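You operate a simulated robot arm through the tools that you are given. There is no shell and no other tool.

You run a simulated robot arm. Do the job below in one go: nothing can be reset, and whatever is moved stays where it is left.

Task
Lock the cabinet off with the red padlock.
Fine: heating and pump to 0, then the main switch off; the padlock hangs on the steel peg under it.

It is judged by the outcome, as a careful person would: the job done as asked, and still so three seconds after it is handed in. It fails if anything else is knocked over, pushed out of place, dropped, spilled or broken.

Robot
A 7-joint arm with a three-finger gripper, fixed in place. Base frame: the origin is at the foot of the arm, x ahead of it, y to its left, z up. Lengths are in m, angles in degrees, forces in N, time in s.
Its first joint turns from -166.0 to 166.0 degrees. Payload 2.69 kg.
The tool frame sits at the grasp point between the pads (the TCP): z along the fingers, y along the line on which they close. The tips reach 0.03 m beyond it. Largest opening 0.128 m; the body of the gripper starts 0.117 m behind the TCP.
Orientation is told as [roll, pitch, yaw] about the base's x, y, z axes, in that order, counted from this pose: with the fingers straight down and closing along the base's y, the tool's x points along the base's -x, its y along +y and its z along -z.

Tools
- The arm moves only by the tool servo_tool. Its argument "steps" is text: rows parted by semicolons, each of 7 numbers parted by spaces: the opening, from 0 (shut) to 1 (fully open), then the shift along the tool's x, y, z in m, then the turn, a rotation vector about the tool's x, y, z in degrees. In form: grip dx dy dz wx wy wz; .... A call has 1 to 20 rows; each row is the pose to reach, as a shift and turn from the pose commanded when the call began, along the tool's axes at that moment. Rows are played at 5 a second. More than 0.05 m and 8.6 degrees between two rows, or a gripper value outside its range, and nothing of the call is played. Where a pose cannot be reached the arm comes as near as it can. A force on the tool above 90 N (or 10 N above the force at the start of the call, whichever is more), or a blocked arm, ends the call early, and 0.2 s more pass. The fingers move at their own pace and stop on an object; they squeeze with about 24 N. The grip force told is the motor's: it shows also when the fingers shut on nothing. Time passes only in rows, and 0.2 s behind the last, so rows that repeat a pose let the fingers close. It gives the time, the measured TCP pose, the force on the tool (base axes), the opening and the grip force at its end, in the units of the frame above (readings bear some noise), with the torque about the TCP (base axes, N m) and any sound that the robot's microphone picked up.
- Cameras (640 x 400 px; columns grow to the right, rows downward): "scene" is fixed at [0.0502, -0.4988, 1.8019]; the picture's right is [0.89, -0.45, 0.00], its down [-0.36, -0.72, -0.60] and it looks along [0.27, 0.53, -0.80] (base axes); focal length 214 px, centre (320, 200). "wrist" rides on the gripper at [0.058, 0.054, -0.131] in the tool frame; the picture's right is [-0.68, 0.74, 0.00], its down [-0.62, -0.57, -0.55] and it looks along [-0.40, -0.37, 0.84] (tool axes); focal length 234 px, centre (320, 200). There is no depth. A picture from a camera that has moved, and an enlarged one, comes with that camera's place and axes in the base frame and with its lens.
- snapshot(camera): a new picture of that camera. It takes no simulated time.
- lift_body(by): slides the trunk up (or, below 0, down) by that many m; the arm rides with it, the base frame stays. It gives what a move gives, with no picture.
- inspect(camera, box): a new picture of the part [left, top, right, bottom] of that camera's present view, enlarged. It takes no simulated time.
- close_job(): hands the job in; it is judged then, once.

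Nothing tells you positions but the pictures and the camera data. Unless the task says otherwise, let go and move clear before handing in.

The tools are called after "Call:" as name(argument=value, ...) on one line, values as JSON. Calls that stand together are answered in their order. servo_tool: Moves the arm, as the interface text tells. Its arguments: {"type":"object","properties":{"steps":{"type":"string"}},"required":["steps"]} The other tools are called the same way: lift_body (by) slides the trunk up or down; snapshot (camera) takes a picture; inspect (camera, box) takes an enlarged picture of a part of a camera's view; close_job () hands the job in.

At the start:

```text
clock: 0.0
position: [0.5709, -0.0284, 1.5587]
ee_rot: [0.0, 0.1, -0.1]
wrist_force: [0.0, 0.5, -0.2]
moment: [0.0, 0.04, -0.02]
gripper_width: 0.1286
finger_force: 0.0
trunk travel left (down, up): [-0.175, 0.175]
```

scene: 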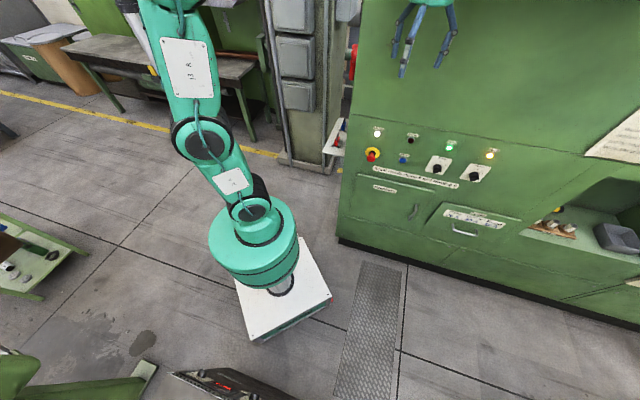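
wrist: 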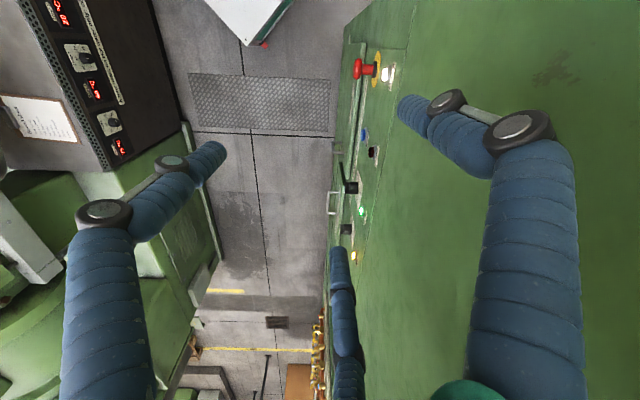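

I see a green cabinet ahead of the arm with a control panel (lamps, a red/yellow stop button, two black knobs) and another console behind on the right side with red displays. I look closer before moving anything.

Call:
inspect(camera="scene", box=[330, 110, 530, 235])

Call:
inspect(camera="scene", box=[260, 0, 420, 180])

Call:
inspect(camera="wrist", box=[300, 30, 460, 280])

Call:
inspect(camera="wrist", box=[0, 0, 200, 200])

Call:
inspect(camera="scene", box=[500, 100, 640, 300])

Call:
inspect(camera="scene", box=[0, 200, 320, 400])

```text
3.20 times, centred on (430, 172) of scene
camera zoom: at [0.0502, -0.4988, 1.8019], right [0.89, -0.45, 0.0], down [-0.36, -0.72, -0.6], along [0.27, 0.53, -0.8], focal length 686 px, centre (-32, 288)
```

zoom: 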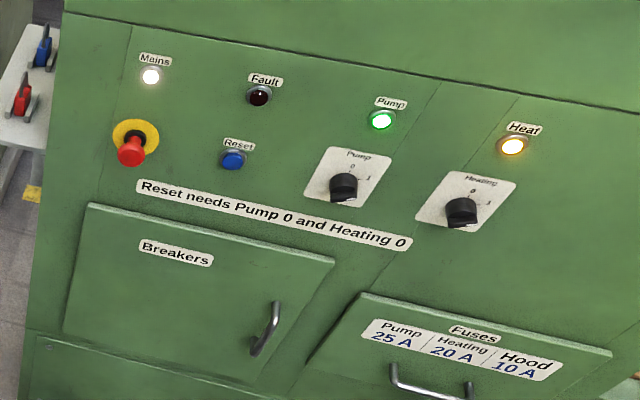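

```text
2.22 times, centred on (340, 90) of scene
camera zoom: at [0.0502, -0.4988, 1.8019], right [0.89, -0.45, 0.0], down [-0.36, -0.72, -0.6], along [0.27, 0.53, -0.8], focal length 477 px, centre (276, 444)
```

zoom: 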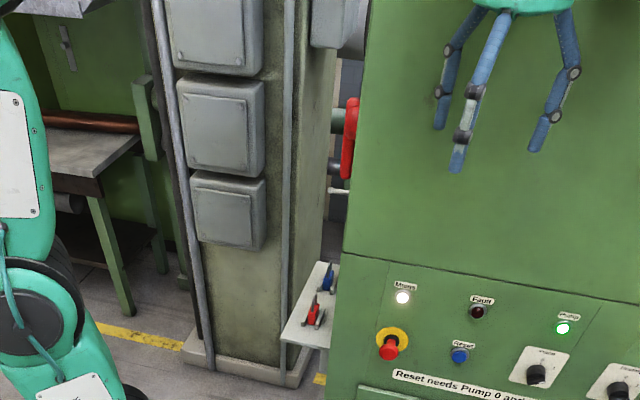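

```text
1.60 times, centred on (380, 155) of wrist
camera zoom: at [0.5123, 0.0257, 1.6904], right [0.68, 0.74, 0.0], down [0.62, -0.57, 0.55], along [0.4, -0.37, -0.84], focal length 375 px, centre (224, 272)
```

zoom: 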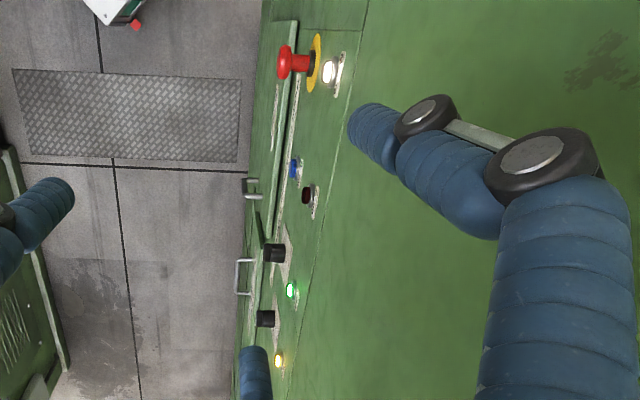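

```text
2.00 times, centred on (100, 100) of wrist
camera zoom: at [0.5123, 0.0257, 1.6904], right [0.68, 0.74, 0.0], down [0.62, -0.57, 0.55], along [0.4, -0.37, -0.84], focal length 468 px, centre (760, 400)
```

zoom: 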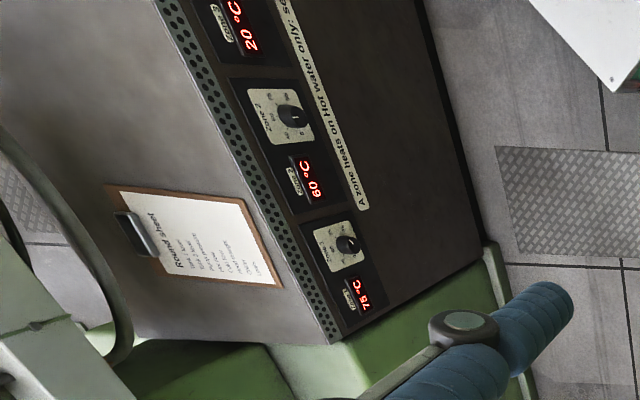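

```text
2.00 times, centred on (570, 200) of scene
camera zoom: at [0.0502, -0.4988, 1.8019], right [0.89, -0.45, 0.0], down [-0.36, -0.72, -0.6], along [0.27, 0.53, -0.8], focal length 429 px, centre (-180, 200)
```

zoom: 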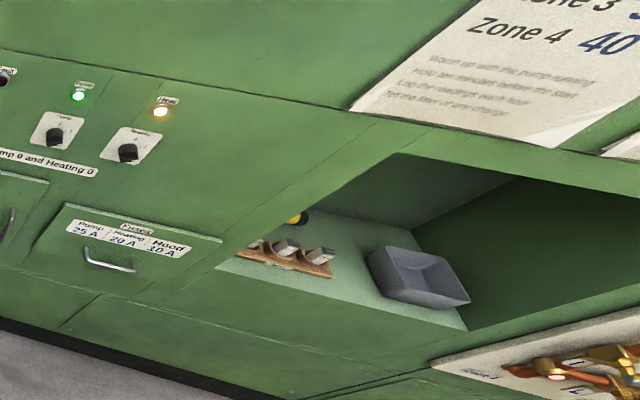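

```text
2.00 times, centred on (160, 300) of scene
camera zoom: at [0.0502, -0.4988, 1.8019], right [0.89, -0.45, 0.0], down [-0.36, -0.72, -0.6], along [0.27, 0.53, -0.8], focal length 429 px, centre (640, 0)
```

zoom: 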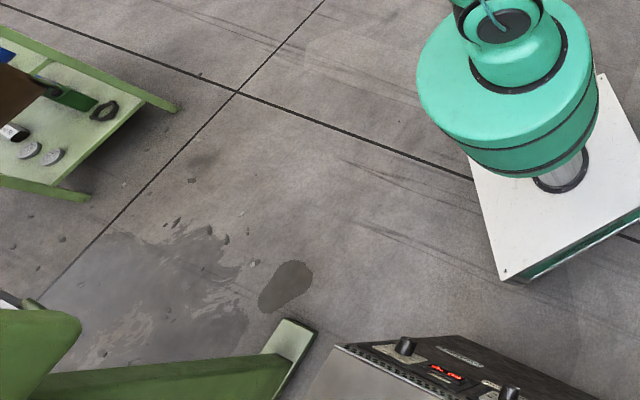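

The padlocks (red and blue) are on a white shelf on the cabinet's left side, and the red main-switch handle is above them on that side. The pump and heating knobs are on the front panel, which faces me at about 45°. First I yaw the tool to square up with the panel, staying in front of it.

Call:
servo_tool(steps="1 0.001 -0.018 0.018 0 0 -7.5; 1 0.002 -0.036 0.036 0 0 -15; 1 0.003 -0.054 0.054 0 0 -22.5; 1 0.004 -0.072 0.072 0 0 -30; 1 0.005 -0.09 0.09 0 0 -37.5; 1 0.006 -0.109 0.11 0 0 -45; 1 0.006 -0.109 0.11 0 0 -45")

Call:
snapshot(camera="wrist")

Call:
snapshot(camera="scene")

```text
clock: 1.6
position: [0.555, -0.1204, 1.4615]
ee_rot: [-1.4, -0.1, 45.3]
wrist_force: [0.7, 0.4, -0.9]
moment: [-0.04, 0.01, 0.0]
gripper_width: 0.1283
finger_force: 0.1
trunk travel left (down, up): [-0.175, 0.175]
```

```text
taken
camera wrist: at [0.4735, -0.1233, 1.592], right [-0.05, 1.0, -0.02], down [0.82, 0.05, 0.56], along [0.56, 0.01, -0.83], focal length 234 px, centre (320, 200)
```

wrist: 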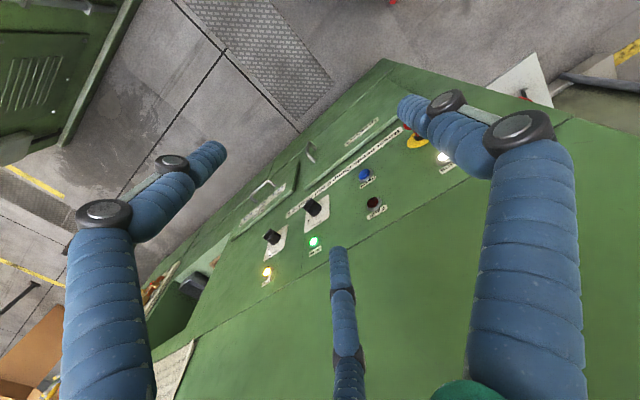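

```text
taken
```

scene: 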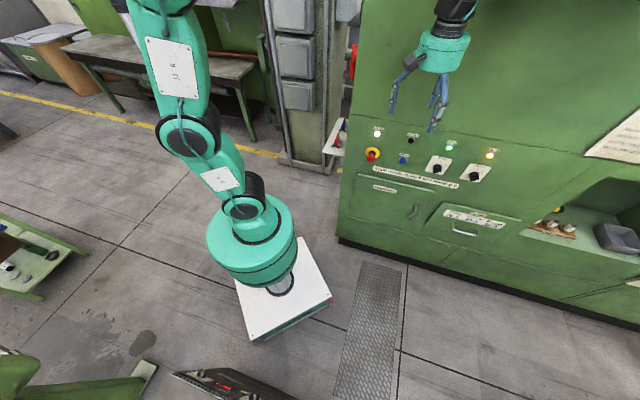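

The tool is now square with the panel. Next I pitch the fingers up to point at the panel, and close them for a look at how they meet.

Call:
servo_tool(steps="1 0.0 0 0.008 0 -7.5 0; 1 0.0 0 0.016 0 -15 0; 1 0 0 0.024 0 -22.5 0; 1 0 0 0.032 0 -30 0; 1 0 0 0.04 0 -37.5 0; 1 0 0 0.048 0 -45 0; 1 0 0 0.056 0 -52.5 0; 1 0 0 0.064 0 -60 0; 1 0 0 0.072 0 -67.5 0; 1 0 0 0.08 0 -75 0; 1 0 0 0.09 0 -82.5 0; 1 0 0 0.1 0 -90 0; 1 0 0 0.1 0 -90 0")

Call:
snapshot(camera="wrist")

Call:
snapshot(camera="scene")

```text
clock: 4.4
position: [0.5646, -0.1372, 1.3477]
ee_rot: [165.4, -90.0, -120.4]
wrist_force: [0.3, -0.6, 0.3]
moment: [0.0, -0.02, 0.08]
gripper_width: 0.1282
finger_force: 0.0
trunk travel left (down, up): [-0.175, 0.175]
```

```text
taken
camera wrist: at [0.4357, -0.192, 1.2904], right [-0.52, 0.52, 0.68], down [0.01, -0.79, 0.62], along [0.85, 0.33, 0.4], focal length 234 px, centre (320, 200)
```

wrist: 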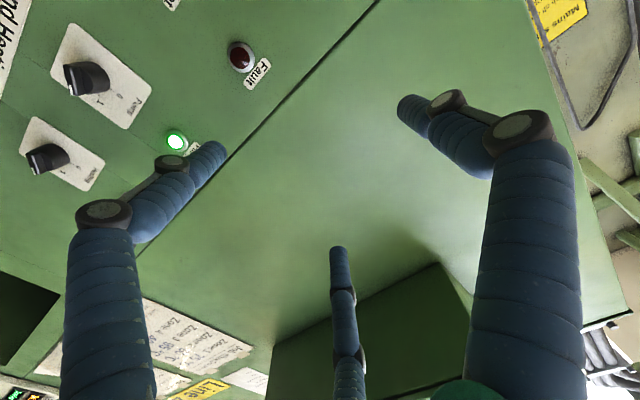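

```text
taken
```

scene: 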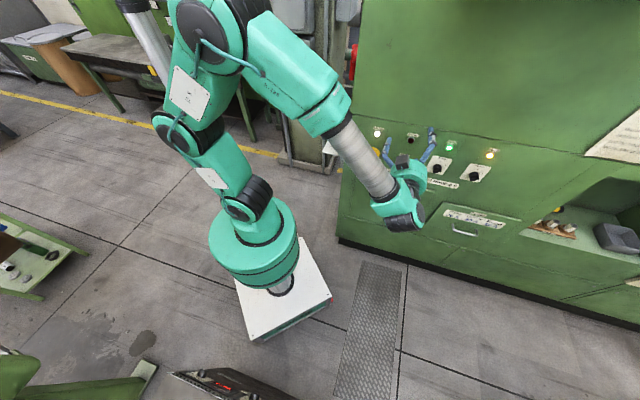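

The panel stands at 45° to my base axes, about 0.505 m out. The pump knob is near (0.81, -0.13, 1.13) and the heating knob near (0.917, -0.238, 1.126). I look at the knobs closely to see their shape and pointers.

Call:
inspect(camera="wrist", box=[10, 10, 170, 200])

Call:
inspect(camera="scene", box=[420, 145, 500, 195])

Call:
inspect(camera="scene", box=[320, 30, 380, 160])

```text
2.11 times, centred on (90, 105) of wrist
camera zoom: at [0.4357, -0.192, 1.2904], right [-0.52, 0.52, 0.68], down [0.01, -0.79, 0.62], along [0.85, 0.33, 0.4], focal length 493 px, centre (804, 400)
```

zoom: 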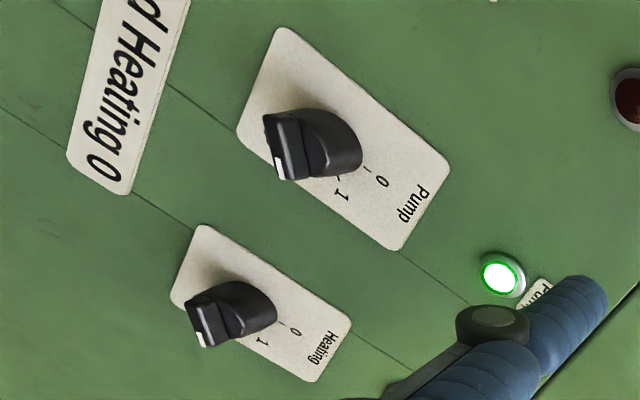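

```text
8.00 times, centred on (460, 170) of scene
camera zoom: at [0.0502, -0.4988, 1.8019], right [0.89, -0.45, 0.0], down [-0.36, -0.72, -0.6], along [0.27, 0.53, -0.8], focal length 1716 px, centre (-800, 440)
```

zoom: 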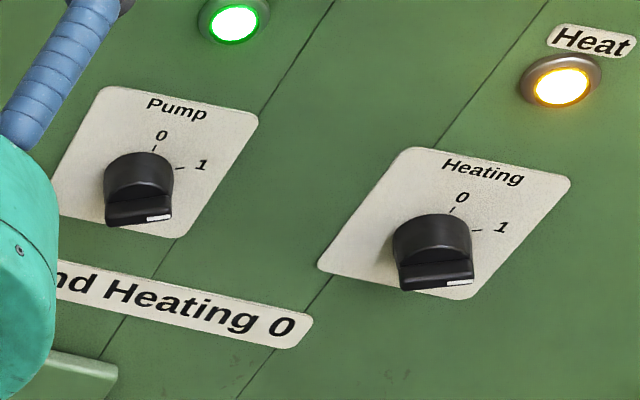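

```text
3.08 times, centred on (350, 95) of scene
camera zoom: at [0.0502, -0.4988, 1.8019], right [0.89, -0.45, 0.0], down [-0.36, -0.72, -0.6], along [0.27, 0.53, -0.8], focal length 660 px, centre (228, 523)
```

zoom: 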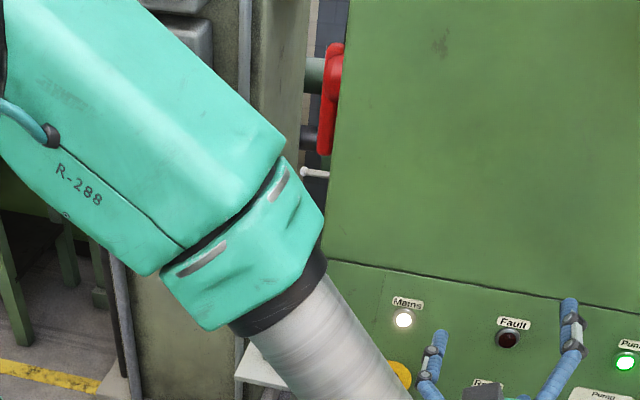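

The knobs are bar handles pointing about 60° clockwise of "0", so each needs a 60° counterclockwise turn. Before using the fingers, I close them in free space to see how they meet.

Call:
servo_tool(steps="0.3 0 0 0 0 0 0; 0.3 0 0 0 0 0 0; 0.3 0 0 0 0 0 0")

Call:
snapshot(camera="wrist")

Call:
inspect(camera="scene", box=[360, 110, 480, 240])

```text
clock: 5.2
position: [0.5645, -0.1371, 1.3492]
ee_rot: [-6.9, -90.1, 52.1]
wrist_force: [-0.2, -1.0, 0.3]
moment: [0.02, -0.05, -0.03]
gripper_width: 0.0386
finger_force: 0.0
trunk travel left (down, up): [-0.175, 0.175]
```

```text
taken
camera wrist: at [0.4352, -0.1916, 1.291], right [-0.52, 0.52, 0.68], down [0.01, -0.79, 0.62], along [0.85, 0.33, 0.4], focal length 234 px, centre (320, 200)
```

wrist: 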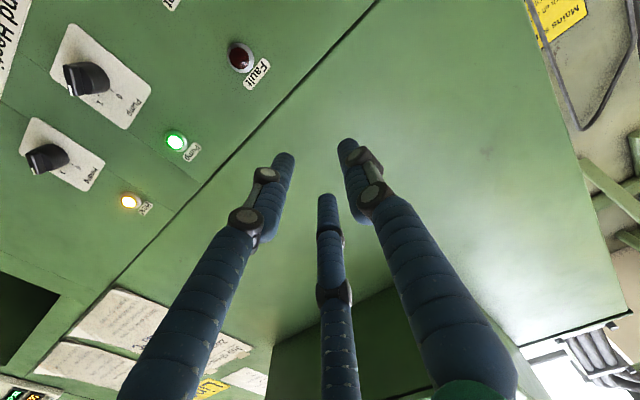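

```text
3.08 times, centred on (420, 175) of scene
camera zoom: at [0.0502, -0.4988, 1.8019], right [0.89, -0.45, 0.0], down [-0.36, -0.72, -0.6], along [0.27, 0.53, -0.8], focal length 660 px, centre (12, 277)
```

zoom: 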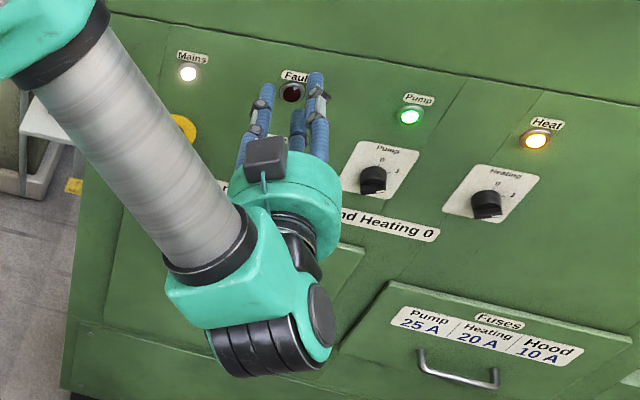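

The hand is a three-finger centric type that closes about the TCP. I move it sideways in front of the heating knob with the closing line turned 60° to sit across its bar, staying 8 cm short of it.

Call:
servo_tool(steps="0.5 0.0224 -0.0321 0.007 0 0 6; 0.5 0.0448 -0.0642 0.014 0 0 12; 0.5 0.0672 -0.0963 0.021 0 0 18; 0.5 0.0896 -0.1284 0.028 0 0 24; 0.5 0.112 -0.1605 0.035 0 0 30; 0.5 0.1344 -0.1926 0.042 0 0 36; 0.5 0.1568 -0.2247 0.049 0 0 42; 0.5 0.1792 -0.2568 0.056 0 0 48; 0.5 0.2016 -0.2889 0.063 0 0 54; 0.5 0.224 -0.321 0.07 0 0 60; 0.5 0.224 -0.321 0.07 0 0 60; 0.5 0.224 -0.321 0.07 0 0 60")

Call:
snapshot(camera="wrist")

Call:
snapshot(camera="scene")

```text
clock: 7.8
position: [0.8381, -0.3136, 1.1272]
ee_rot: [90.0, -30.0, -45.0]
wrist_force: [-1.0, 0.4, 1.0]
moment: [0.03, -0.01, -0.01]
gripper_width: 0.0643
finger_force: 0.1
trunk travel left (down, up): [-0.175, 0.175]
```

```text
taken
camera wrist: at [0.6928, -0.3515, 1.1456], right [0.15, -0.15, 0.98], down [0.19, -0.96, -0.18], along [0.97, 0.21, -0.12], focal length 234 px, centre (320, 200)
```

wrist: 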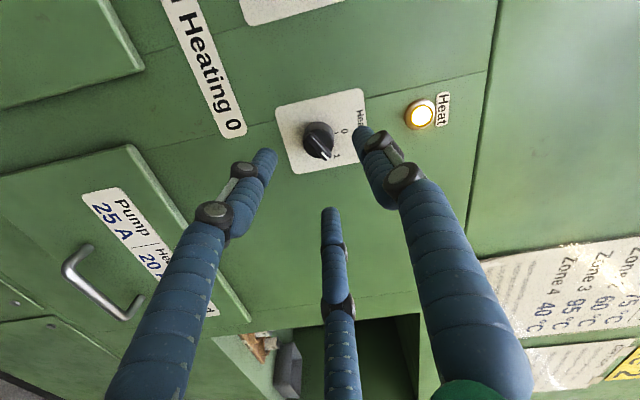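

```text
taken
```

scene: 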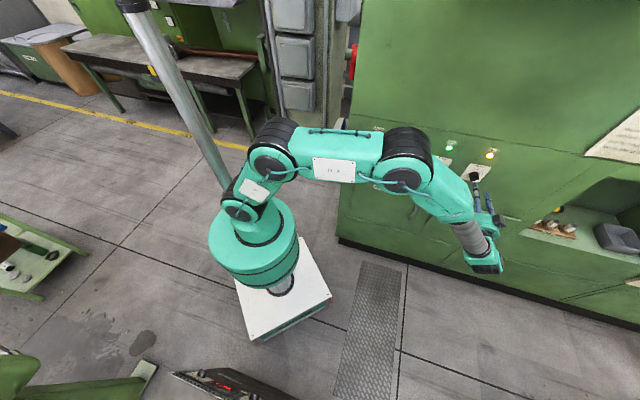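

I'm in front of the heating knob and it lies almost exactly on the tool axis. I zoom in to check the alignment with its bar.

Call:
inspect(camera="wrist", box=[265, 80, 385, 180])

Call:
inspect(camera="scene", box=[420, 130, 540, 210])

```text
4.00 times, centred on (325, 130) of wrist
camera zoom: at [0.6928, -0.3515, 1.1456], right [0.15, -0.15, 0.98], down [0.19, -0.96, -0.18], along [0.97, 0.21, -0.12], focal length 937 px, centre (300, 480)
```

zoom: 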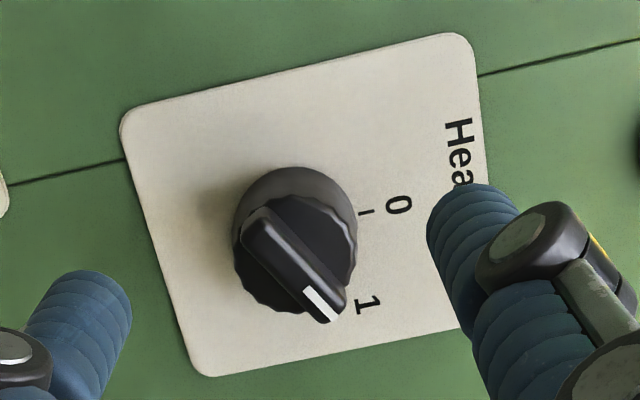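

```text
5.00 times, centred on (480, 170) of scene
camera zoom: at [0.0502, -0.4988, 1.8019], right [0.89, -0.45, 0.0], down [-0.36, -0.72, -0.6], along [0.27, 0.53, -0.8], focal length 1072 px, centre (-480, 350)
```

zoom: 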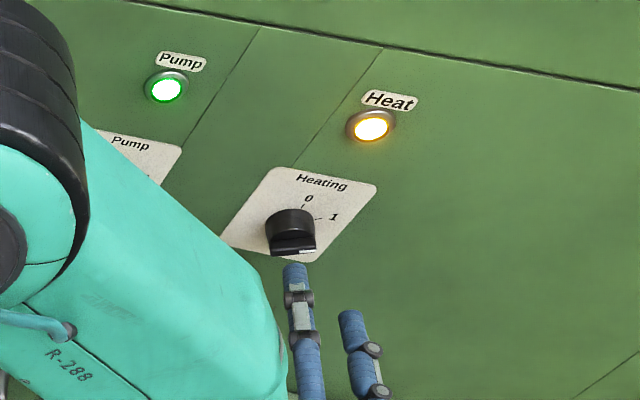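

Alignment is good: bar front about 8.3 cm ahead of the TCP on the tool axis. I advance straight toward it by 6 cm and look again.

Call:
servo_tool(steps="0.4 0 0 0.015 0 0 0; 0.4 0 0 0.03 0 0 0; 0.4 0 0 0.045 0 0 0; 0.4 0 0 0.06 0 0 0; 0.4 0 0 0.06 0 0 0")

Call:
inspect(camera="wrist", box=[240, 80, 400, 230])

Call:
inspect(camera="scene", box=[420, 130, 540, 210])

```text
clock: 9.0
position: [0.8836, -0.2709, 1.1246]
ee_rot: [90.0, -30.0, -44.9]
wrist_force: [0.2, 0.1, -1.3]
moment: [0.0, 0.02, 0.0]
gripper_width: 0.0512
finger_force: 0.1
trunk travel left (down, up): [-0.175, 0.175]
```

```text
2.67 times, centred on (320, 155) of wrist
camera zoom: at [0.7367, -0.3094, 1.1435], right [0.15, -0.15, 0.98], down [0.19, -0.96, -0.18], along [0.97, 0.21, -0.12], focal length 624 px, centre (320, 320)
```

zoom: 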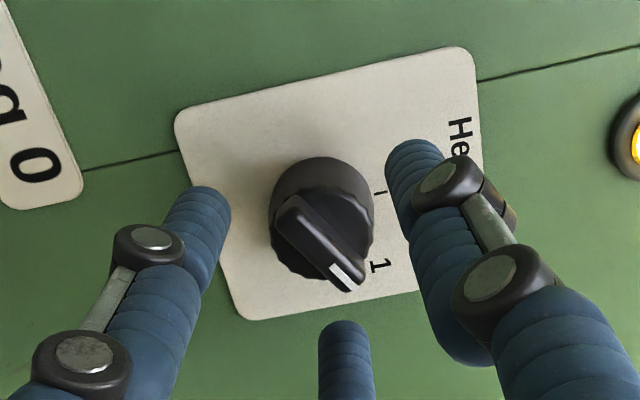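

```text
5.00 times, centred on (480, 170) of scene
camera zoom: at [0.0502, -0.4988, 1.8019], right [0.89, -0.45, 0.0], down [-0.36, -0.72, -0.6], along [0.27, 0.53, -0.8], focal length 1072 px, centre (-480, 350)
```

zoom: 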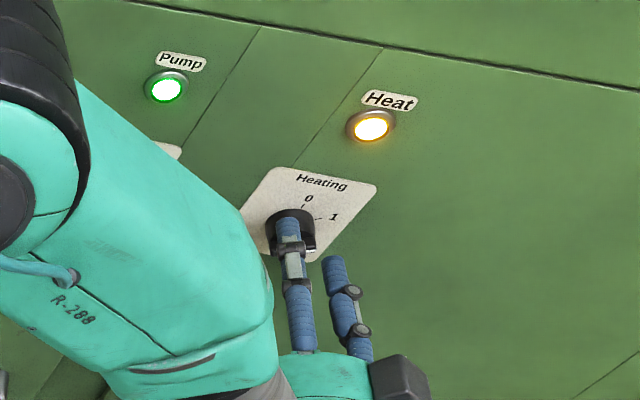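

The bar front is now level with the fingertips and centred. I go in 12 mm more and close on the bar.

Call:
servo_tool(steps="0.4 0 0 0.006 0 0 0; 0.4 0 0 0.013 0 0 0; 0.4 0 0 0.013 0 0 0; 0.2 0 0 0.013 0 0 0; 0 0 0 0.013 0 0 0; 0 0 0 0.013 0 0 0; 0 0 0 0.013 0 0 0")

Call:
inspect(camera="wrist", box=[240, 80, 400, 230])

```text
clock: 10.6
position: [0.8927, -0.2607, 1.1177]
ee_rot: [89.7, -29.5, -44.7]
wrist_force: [-13.2, 10.2, -56.9]
moment: [-0.98, 1.14, 0.13]
gripper_width: 0.0136
finger_force: 40.3
trunk travel left (down, up): [-0.175, 0.175]
```

```text
2.67 times, centred on (320, 155) of wrist
camera zoom: at [0.7456, -0.2996, 1.1371], right [0.16, -0.16, 0.97], down [0.19, -0.96, -0.19], along [0.97, 0.22, -0.13], focal length 624 px, centre (320, 320)
```

zoom: 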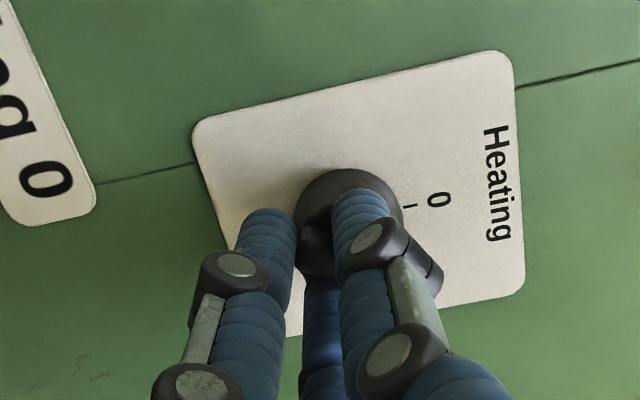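

I have the bar gripped (13.6 mm wide) but the tool is being pulled about 7 mm down, so the bar sat a little lower than I aimed. I relax the commanded pose to where the tool actually is before turning.

Call:
servo_tool(steps="0 0.0018 -0.003 0 0 0 0; 0 0.0035 -0.006 0 0 0 0; 0 0.0035 -0.006 0 0 0 0")

Call:
inspect(camera="scene", box=[420, 130, 540, 210])

```text
clock: 11.4
position: [0.8929, -0.2609, 1.1171]
ee_rot: [89.9, -30.0, -44.7]
wrist_force: [-19.2, 20.7, -35.9]
moment: [-0.47, 0.43, 1.18]
gripper_width: 0.014
finger_force: 39.8
trunk travel left (down, up): [-0.175, 0.175]
```

```text
5.00 times, centred on (480, 170) of scene
camera zoom: at [0.0502, -0.4988, 1.8019], right [0.89, -0.45, 0.0], down [-0.36, -0.72, -0.6], along [0.27, 0.53, -0.8], focal length 1072 px, centre (-480, 350)
```

zoom: 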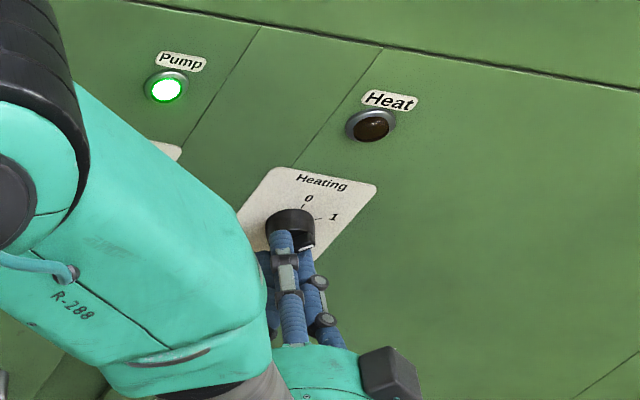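

The Heat lamp has gone out, so the knob has already shifted while closing. I check the knob's actual angle.

Call:
inspect(camera="wrist", box=[270, 110, 370, 210])

Call:
inspect(camera="scene", box=[455, 160, 505, 190])

```text
4.00 times, centred on (320, 160) of wrist
camera zoom: at [0.7457, -0.2999, 1.1357], right [0.16, -0.15, 0.98], down [0.19, -0.96, -0.18], along [0.97, 0.22, -0.12], focal length 937 px, centre (320, 360)
```

zoom: 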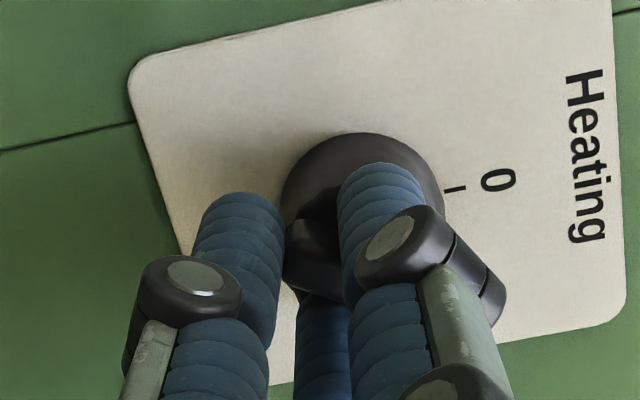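

```text
12.80 times, centred on (480, 175) of scene
camera zoom: at [0.0502, -0.4988, 1.8019], right [0.89, -0.45, 0.0], down [-0.36, -0.72, -0.6], along [0.27, 0.53, -0.8], focal length 2745 px, centre (-1728, 520)
```

zoom: 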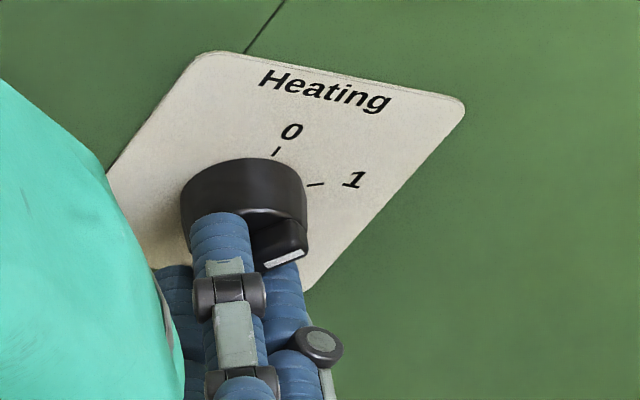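

The bar has turned about halfway (now ~30° from 0) and the grip is skewed. I open, turn the tool to match the bar, and look again before re-gripping.

Call:
servo_tool(steps="0.15 0 0 0 0 0 0; 0.4 0 0 0 0 0 0; 0.4 0 0 0 0 0 0; 0.4 0 0 -0.012 0 0 -6; 0.4 0 0 -0.02 0 0 -12; 0.4 0 0 -0.02 0 0 -18; 0.4 0 0 -0.02 0 0 -24; 0.4 0 0 -0.02 0 0 -30; 0.4 0 0 -0.02 0 0 -30; 0.4 0 0 -0.02 0 0 -30")

Call:
inspect(camera="wrist", box=[240, 80, 400, 230])

Call:
inspect(camera="scene", box=[435, 140, 515, 190])

```text
clock: 13.6
position: [0.8776, -0.2768, 1.1172]
ee_rot: [90.0, -60.1, -44.8]
wrist_force: [0.3, -0.5, -0.4]
moment: [-0.01, -0.01, 0.0]
gripper_width: 0.0513
finger_force: 0.1
trunk travel left (down, up): [-0.175, 0.175]
```

```text
2.67 times, centred on (320, 155) of wrist
camera zoom: at [0.7324, -0.3168, 1.0947], right [-0.21, 0.21, 0.95], down [0.18, -0.95, 0.25], along [0.96, 0.22, 0.16], focal length 624 px, centre (320, 320)
```

zoom: 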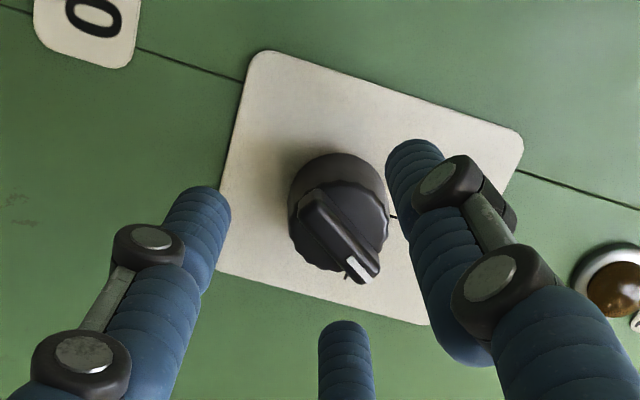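

```text
8.00 times, centred on (475, 165) of scene
camera zoom: at [0.0502, -0.4988, 1.8019], right [0.89, -0.45, 0.0], down [-0.36, -0.72, -0.6], along [0.27, 0.53, -0.8], focal length 1716 px, centre (-920, 480)
```

zoom: 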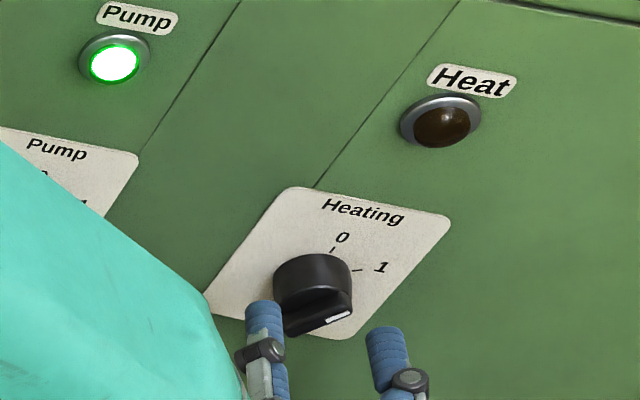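

The knob's axis is at about z 1.1225, and the bar now points ~37° right of 0. I re-grip aligned to the bar, slightly offset so the thumb and finger pair meet it evenly.

Call:
servo_tool(steps="0.4 -0.0037 -0.0009 0 0 0 7; 0.4 -0.0037 -0.0009 0.01 0 0 7; 0.4 -0.0037 -0.0009 0.021 0 0 7; 0.4 -0.0037 -0.0009 0.021 0 0 7; 0.2 -0.0037 -0.0009 0.021 0 0 7; 0 -0.0037 -0.0009 0.021 0 0 7; 0 -0.0037 -0.0009 0.021 0 0 7; 0 -0.0037 -0.0009 0.021 0 0 7")

Call:
inspect(camera="wrist", box=[240, 80, 400, 230])

Call:
inspect(camera="scene", box=[435, 140, 515, 190])

```text
clock: 15.4
position: [0.895, -0.2643, 1.1218]
ee_rot: [90.0, -53.0, -44.9]
wrist_force: [8.3, -3.3, 13.8]
moment: [0.32, -0.28, -0.23]
gripper_width: 0.0327
finger_force: 45.2
trunk travel left (down, up): [-0.175, 0.175]
```

```text
2.67 times, centred on (320, 155) of wrist
camera zoom: at [0.748, -0.3019, 1.1086], right [-0.13, 0.13, 0.98], down [0.19, -0.97, 0.15], along [0.97, 0.21, 0.1], focal length 624 px, centre (320, 320)
```

zoom: 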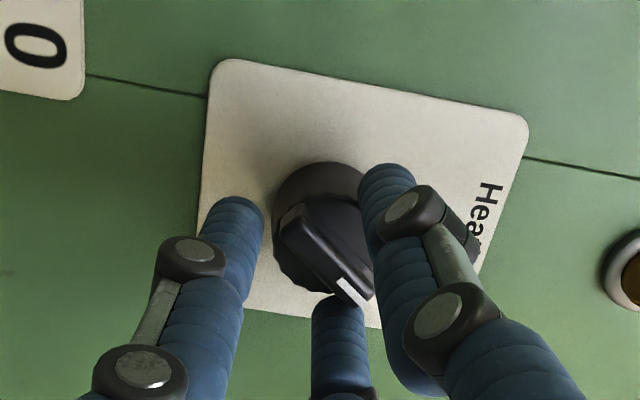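

```text
8.00 times, centred on (475, 165) of scene
camera zoom: at [0.0502, -0.4988, 1.8019], right [0.89, -0.45, 0.0], down [-0.36, -0.72, -0.6], along [0.27, 0.53, -0.8], focal length 1716 px, centre (-920, 480)
```

zoom: 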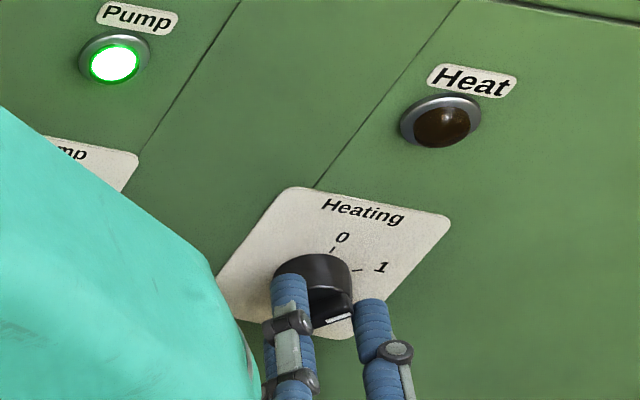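

The fingers now cage the knob firmly (33 mm). I turn it counterclockwise 40° about its axis.

Call:
servo_tool(steps="0 -0.0006 0 0 0 0 -8; 0 -0.0011 0.0002 0 0 0 -16; 0 -0.0016 0.0003 0 0 0 -24; 0 -0.0021 0.0006 0 0 0 -32; 0 -0.0026 0.0009 0 0 0 -40; 0 -0.0026 0.0009 0 0 0 -40")

Call:
inspect(camera="wrist", box=[240, 80, 400, 230])

Call:
inspect(camera="scene", box=[435, 140, 515, 190])

```text
clock: 16.8
position: [0.8943, -0.2645, 1.1256]
ee_rot: [-91.8, -86.7, 136.8]
wrist_force: [7.3, -7.1, 25.7]
moment: [1.47, 0.12, -0.15]
gripper_width: 0.0309
finger_force: 45.2
trunk travel left (down, up): [-0.175, 0.175]
```

```text
2.67 times, centred on (320, 155) of wrist
camera zoom: at [0.7677, -0.322, 1.0642], right [-0.55, 0.55, 0.63], down [-0.01, -0.76, 0.65], along [0.84, 0.35, 0.43], focal length 624 px, centre (320, 320)
```

zoom: 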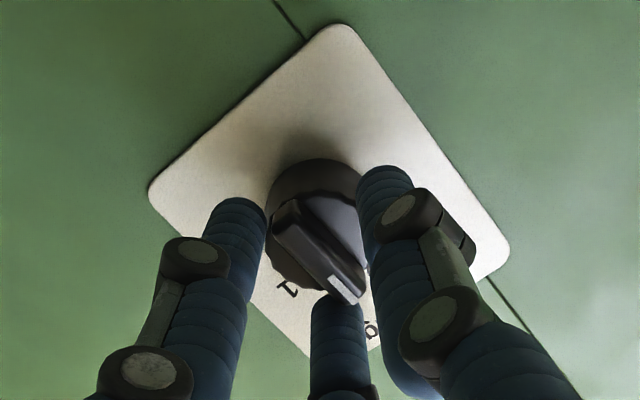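

```text
8.00 times, centred on (475, 165) of scene
camera zoom: at [0.0502, -0.4988, 1.8019], right [0.89, -0.45, 0.0], down [-0.36, -0.72, -0.6], along [0.27, 0.53, -0.8], focal length 1716 px, centre (-920, 480)
```

zoom: 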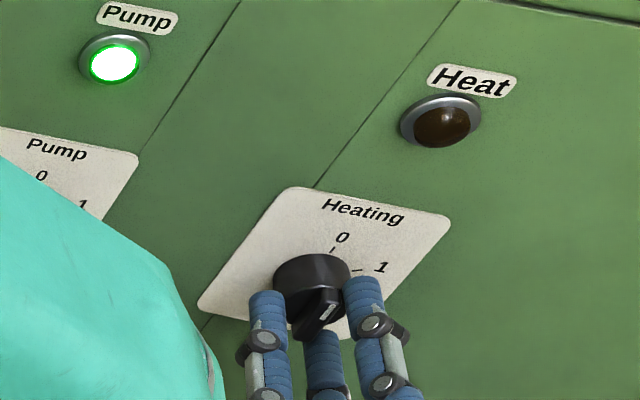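

The knob has turned with the tool and points up at 0. I release, back off and verify.

Call:
servo_tool(steps="0.2 0 0 0 0 0 0; 0.45 0 0 0 0 0 0; 0.45 0 0 0 0 0 0; 0.45 0 0 -0.02 0 0 0; 0.45 0 0 -0.045 0 0 0; 0.45 0 0 -0.07 0 0 0; 0.45 0 0 -0.07 0 0 0")

Call:
inspect(camera="wrist", box=[220, 50, 420, 200])

Call:
inspect(camera="scene", box=[435, 140, 515, 190])

```text
clock: 18.4
position: [0.8468, -0.3134, 1.1208]
ee_rot: [-89.9, -86.9, 135.1]
wrist_force: [-0.4, -0.1, -1.0]
moment: [-0.02, 0.01, -0.01]
gripper_width: 0.0574
finger_force: 0.0
trunk travel left (down, up): [-0.175, 0.175]
```

```text
2.67 times, centred on (320, 125) of wrist
camera zoom: at [0.7186, -0.3707, 1.0604], right [-0.55, 0.54, 0.64], down [-0.01, -0.76, 0.64], along [0.84, 0.35, 0.42], focal length 624 px, centre (320, 400)
```

zoom: 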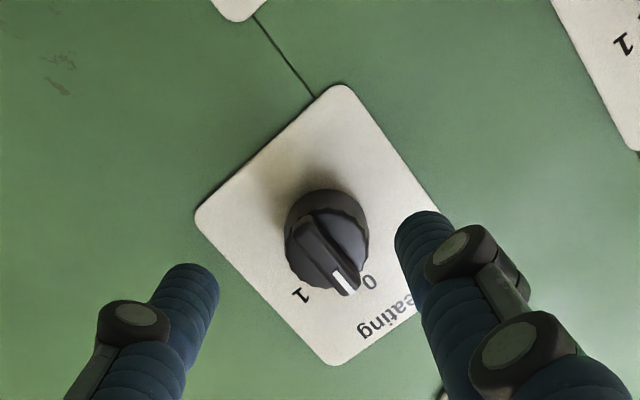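

```text
8.00 times, centred on (475, 165) of scene
camera zoom: at [0.0502, -0.4988, 1.8019], right [0.89, -0.45, 0.0], down [-0.36, -0.72, -0.6], along [0.27, 0.53, -0.8], focal length 1716 px, centre (-920, 480)
```

zoom: 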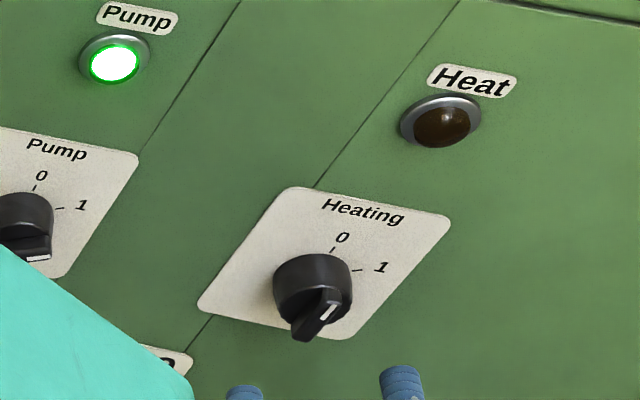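

The heating knob now points exactly at 0 and its lamp is off. Next I move to the pump knob, 0.149 m to the left, with the tool turned back to 60° at standoff.

Call:
servo_tool(steps="0.45 -0.0007 0.0188 0 0 0 7.9; 0.45 -0.0015 0.0377 0 0 0 15.8; 0.45 -0.0022 0.0565 0 0 0 23.6; 0.45 -0.003 0.0754 0 0 0 31.5; 0.45 -0.0037 0.0942 0 0 0 39.4; 0.45 -0.0044 0.113 0 0 0 47.2; 0.45 -0.0052 0.132 0 0 0 55.1; 0.45 -0.0059 0.1508 0 0 0 63; 0.45 -0.0059 0.1508 0 0 0 63; 0.45 -0.0059 0.1508 0 0 0 63")

Call:
inspect(camera="wrist", box=[220, 50, 420, 200])

Call:
snapshot(camera="scene")

```text
clock: 20.6
position: [0.738, -0.2074, 1.1201]
ee_rot: [89.9, -29.9, -44.9]
wrist_force: [-1.1, 1.0, 0.4]
moment: [-0.03, 0.03, -0.01]
gripper_width: 0.0574
finger_force: 0.1
trunk travel left (down, up): [-0.175, 0.175]
```

```text
2.67 times, centred on (320, 125) of wrist
camera zoom: at [0.5911, -0.2452, 1.139], right [0.15, -0.15, 0.98], down [0.19, -0.96, -0.18], along [0.97, 0.21, -0.12], focal length 624 px, centre (320, 400)
```

zoom: 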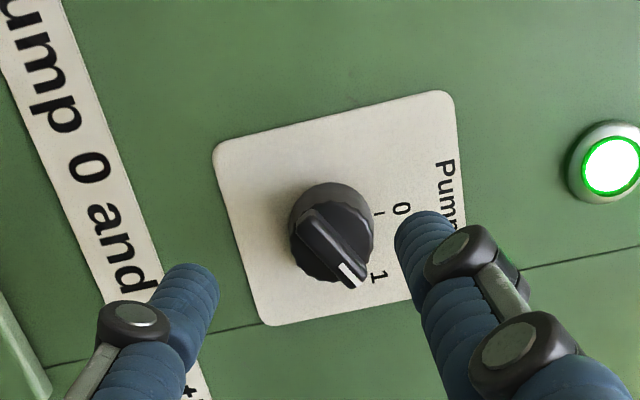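

```text
taken
```

scene: 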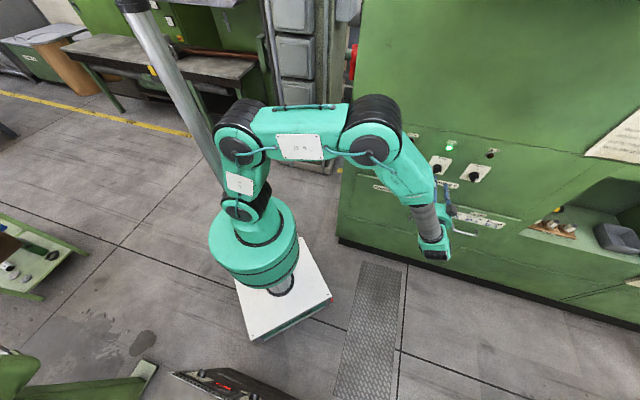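

The pump knob lies where expected; a small centring correction is needed. I move in to the same depth as before and close on it.

Call:
servo_tool(steps="0.4 -0.0023 -0.0006 0.01 0 0 3; 0.4 -0.0023 -0.0006 0.03 0 0 3; 0.4 -0.0023 -0.0006 0.05 0 0 3; 0.4 -0.0023 -0.0006 0.062 0 0 3; 0.4 -0.0023 -0.0006 0.071 0 0 3; 0.4 -0.0023 -0.0006 0.071 0 0 3; 0.2 -0.0023 -0.0006 0.071 0 0 3; 0 -0.0023 -0.0006 0.071 0 0 3; 0 -0.0023 -0.0006 0.071 0 0 3; 0 -0.0023 -0.0006 0.071 0 0 3")

Call:
inspect(camera="wrist", box=[240, 80, 400, 230])

Call:
inspect(camera="scene", box=[410, 135, 490, 185])

```text
clock: 22.8
position: [0.79, -0.1571, 1.1243]
ee_rot: [90.1, -27.1, -44.8]
wrist_force: [-0.4, 10.5, 19.7]
moment: [0.48, -0.44, 0.72]
gripper_width: 0.0318
finger_force: 44.3
trunk travel left (down, up): [-0.175, 0.175]
```

```text
2.67 times, centred on (320, 155) of wrist
camera zoom: at [0.6451, -0.1971, 1.1465], right [0.19, -0.19, 0.96], down [0.18, -0.96, -0.22], along [0.96, 0.22, -0.14], focal length 624 px, centre (320, 320)
```

zoom: 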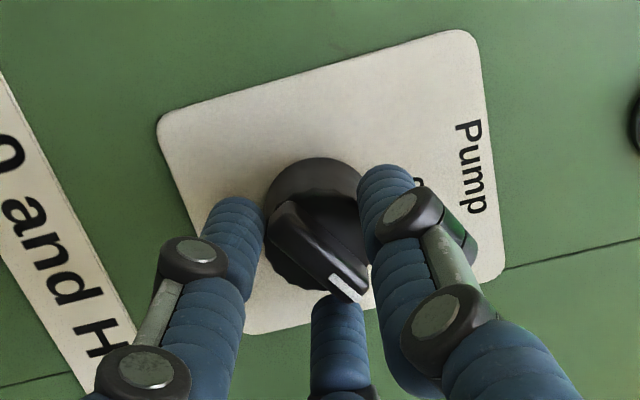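

```text
8.00 times, centred on (450, 160) of scene
camera zoom: at [0.0502, -0.4988, 1.8019], right [0.89, -0.45, 0.0], down [-0.36, -0.72, -0.6], along [0.27, 0.53, -0.8], focal length 1716 px, centre (-720, 520)
```

zoom: 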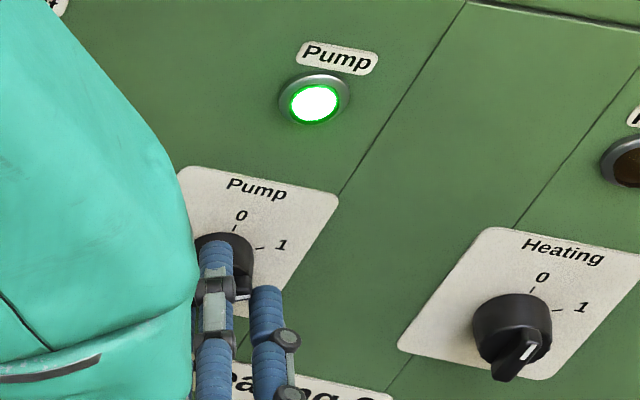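

Good caged grip on the pump knob. I turn it 66° counterclockwise about its axis.

Call:
servo_tool(steps="0 0 0.001 0 0 0 -8; 0 0 0.002 0 0 0 -16; 0 0 0.003 0 0 0 -24; 0 0 0.003 0 0 0 -32; 0 0 0.003 0 0 0 -40; 0 0 0.003 0 0 0 -48; 0 0 0.003 0 0 0 -56; 0 0 0.003 0 0 0 -64; 0 0 0.003 0 0 0 -66; 0 0 0.003 0 0 0 -66")

Call:
inspect(camera="wrist", box=[240, 80, 400, 230])

Call:
inspect(camera="scene", box=[410, 135, 490, 185])

```text
clock: 25.0
position: [0.7905, -0.1573, 1.1247]
ee_rot: [-90.5, -86.9, 135.6]
wrist_force: [3.1, -0.1, 15.9]
moment: [1.33, 0.39, -0.06]
gripper_width: 0.0309
finger_force: 44.7
trunk travel left (down, up): [-0.175, 0.175]
```

```text
2.67 times, centred on (320, 155) of wrist
camera zoom: at [0.6626, -0.2148, 1.0645], right [-0.55, 0.54, 0.64], down [-0.01, -0.76, 0.65], along [0.84, 0.35, 0.42], focal length 624 px, centre (320, 320)
```

zoom: 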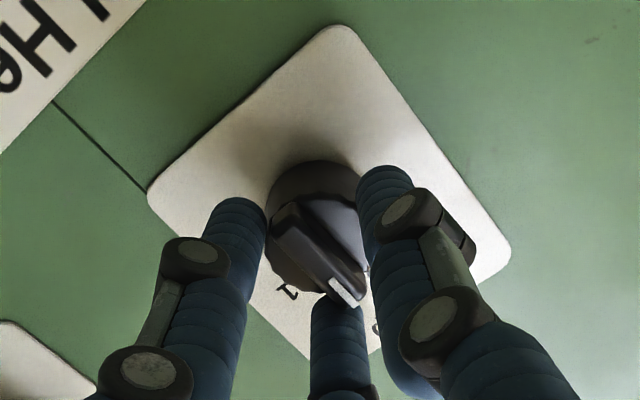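

```text
8.00 times, centred on (450, 160) of scene
camera zoom: at [0.0502, -0.4988, 1.8019], right [0.89, -0.45, 0.0], down [-0.36, -0.72, -0.6], along [0.27, 0.53, -0.8], focal length 1716 px, centre (-720, 520)
```

zoom: 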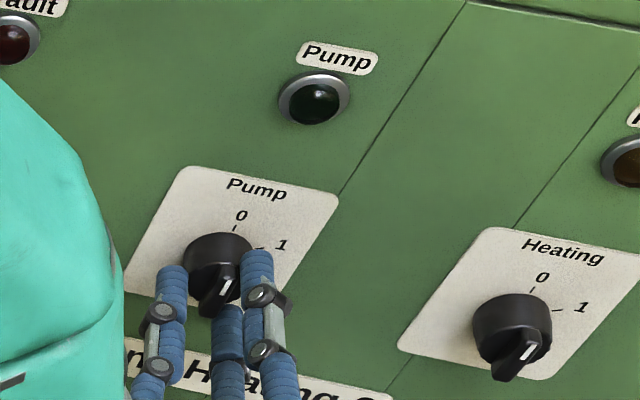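

Pump lamp is out and the knob points at 0. I release and back away from the panel.

Call:
servo_tool(steps="0.2 0 0 0 0 0 0; 0.45 0 0 0 0 0 0; 0.45 0 0 0 0 0 0; 0.45 0 0 -0.02 0 0 0; 0.45 0 0 -0.05 0 0 0; 0.45 0 0 -0.08 0 0 0; 0.45 0 0 -0.11 0 0 0; 0.45 0 0 -0.11 0 0 0")

Call:
inspect(camera="wrist", box=[220, 50, 420, 200])

Call:
snapshot(camera="scene")

```text
clock: 26.8
position: [0.7116, -0.2356, 1.1255]
ee_rot: [-90.3, -86.9, 135.5]
wrist_force: [-0.3, -0.7, 0.6]
moment: [0.01, -0.01, 0.0]
gripper_width: 0.0575
finger_force: 0.1
trunk travel left (down, up): [-0.175, 0.175]
```

```text
2.67 times, centred on (320, 125) of wrist
camera zoom: at [0.5845, -0.2927, 1.0642], right [-0.55, 0.54, 0.64], down [-0.01, -0.76, 0.64], along [0.84, 0.34, 0.42], focal length 624 px, centre (320, 400)
```

zoom: 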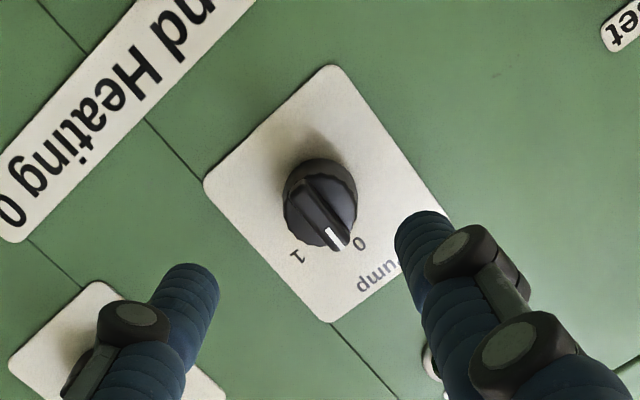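

```text
taken
```

scene: 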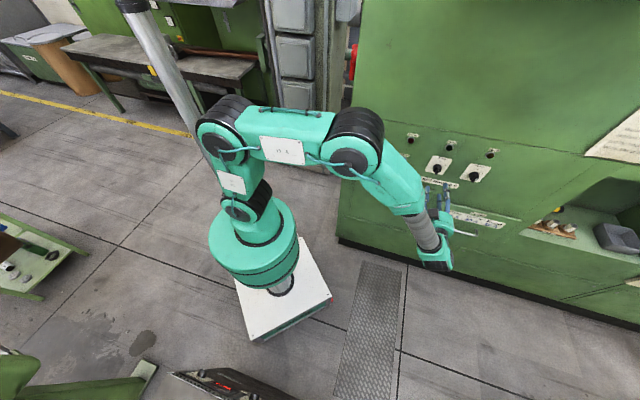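

Both knobs read 0 and both lamps are out. Now I raise the arm and move left, in front of the panel, to look at the main switch on the cabinet's left side.

Call:
servo_tool(steps="0.45 -0.0268 0.0337 0 0 0 7.75; 0.45 -0.0536 0.0673 0 0 0 15.5; 0.45 -0.0804 0.101 0 0 0 23.25; 0.45 -0.1071 0.1346 0 0 0 31; 0.45 -0.1339 0.1683 0 0 0 38.75; 0.45 -0.1607 0.2019 0 0 0 46.5; 0.45 -0.1875 0.2356 0 0 0 54.25; 0.45 -0.2143 0.2692 0 0 0 62; 0.45 -0.2411 0.3029 0 0 0 69.75; 0.45 -0.2678 0.3365 0 0 0 77.5; 0.45 -0.2946 0.3702 0 0 0 85.25; 0.45 -0.3214 0.4038 0 0 0 93; 0.45 -0.3214 0.4038 0 0 0 93")

Call:
snapshot(camera="wrist")

Call:
snapshot(camera="scene")

```text
clock: 29.6
position: [0.4152, 0.0628, 1.4262]
ee_rot: [89.9, -0.1, -44.8]
wrist_force: [-1.6, 1.3, 0.4]
moment: [-0.01, 0.02, -0.11]
gripper_width: 0.0574
finger_force: 0.1
trunk travel left (down, up): [-0.175, 0.175]
```

```text
taken
camera wrist: at [0.2821, 0.0113, 1.4798], right [0.48, -0.48, 0.74], down [0.05, -0.82, -0.57], along [0.88, 0.31, -0.37], focal length 234 px, centre (320, 200)
```

wrist: 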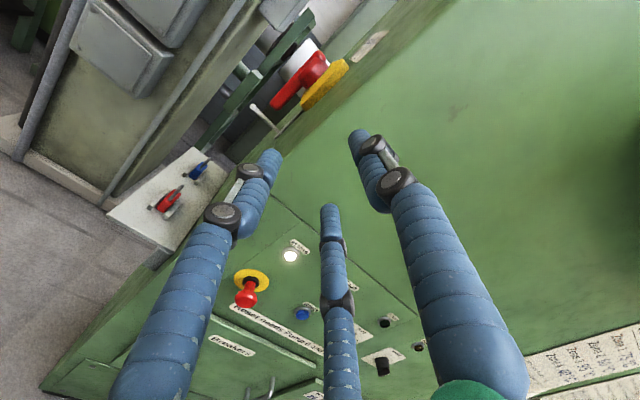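

```text
taken
```

scene: 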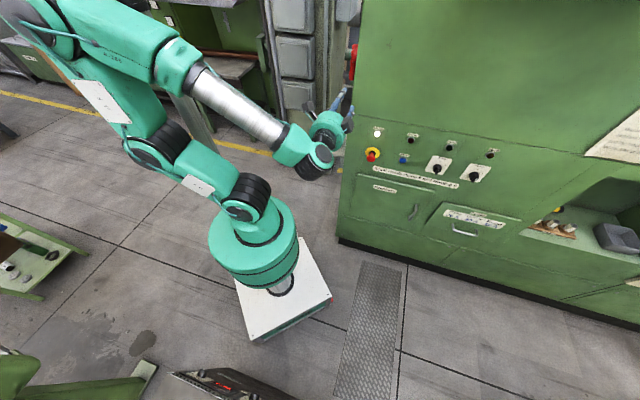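

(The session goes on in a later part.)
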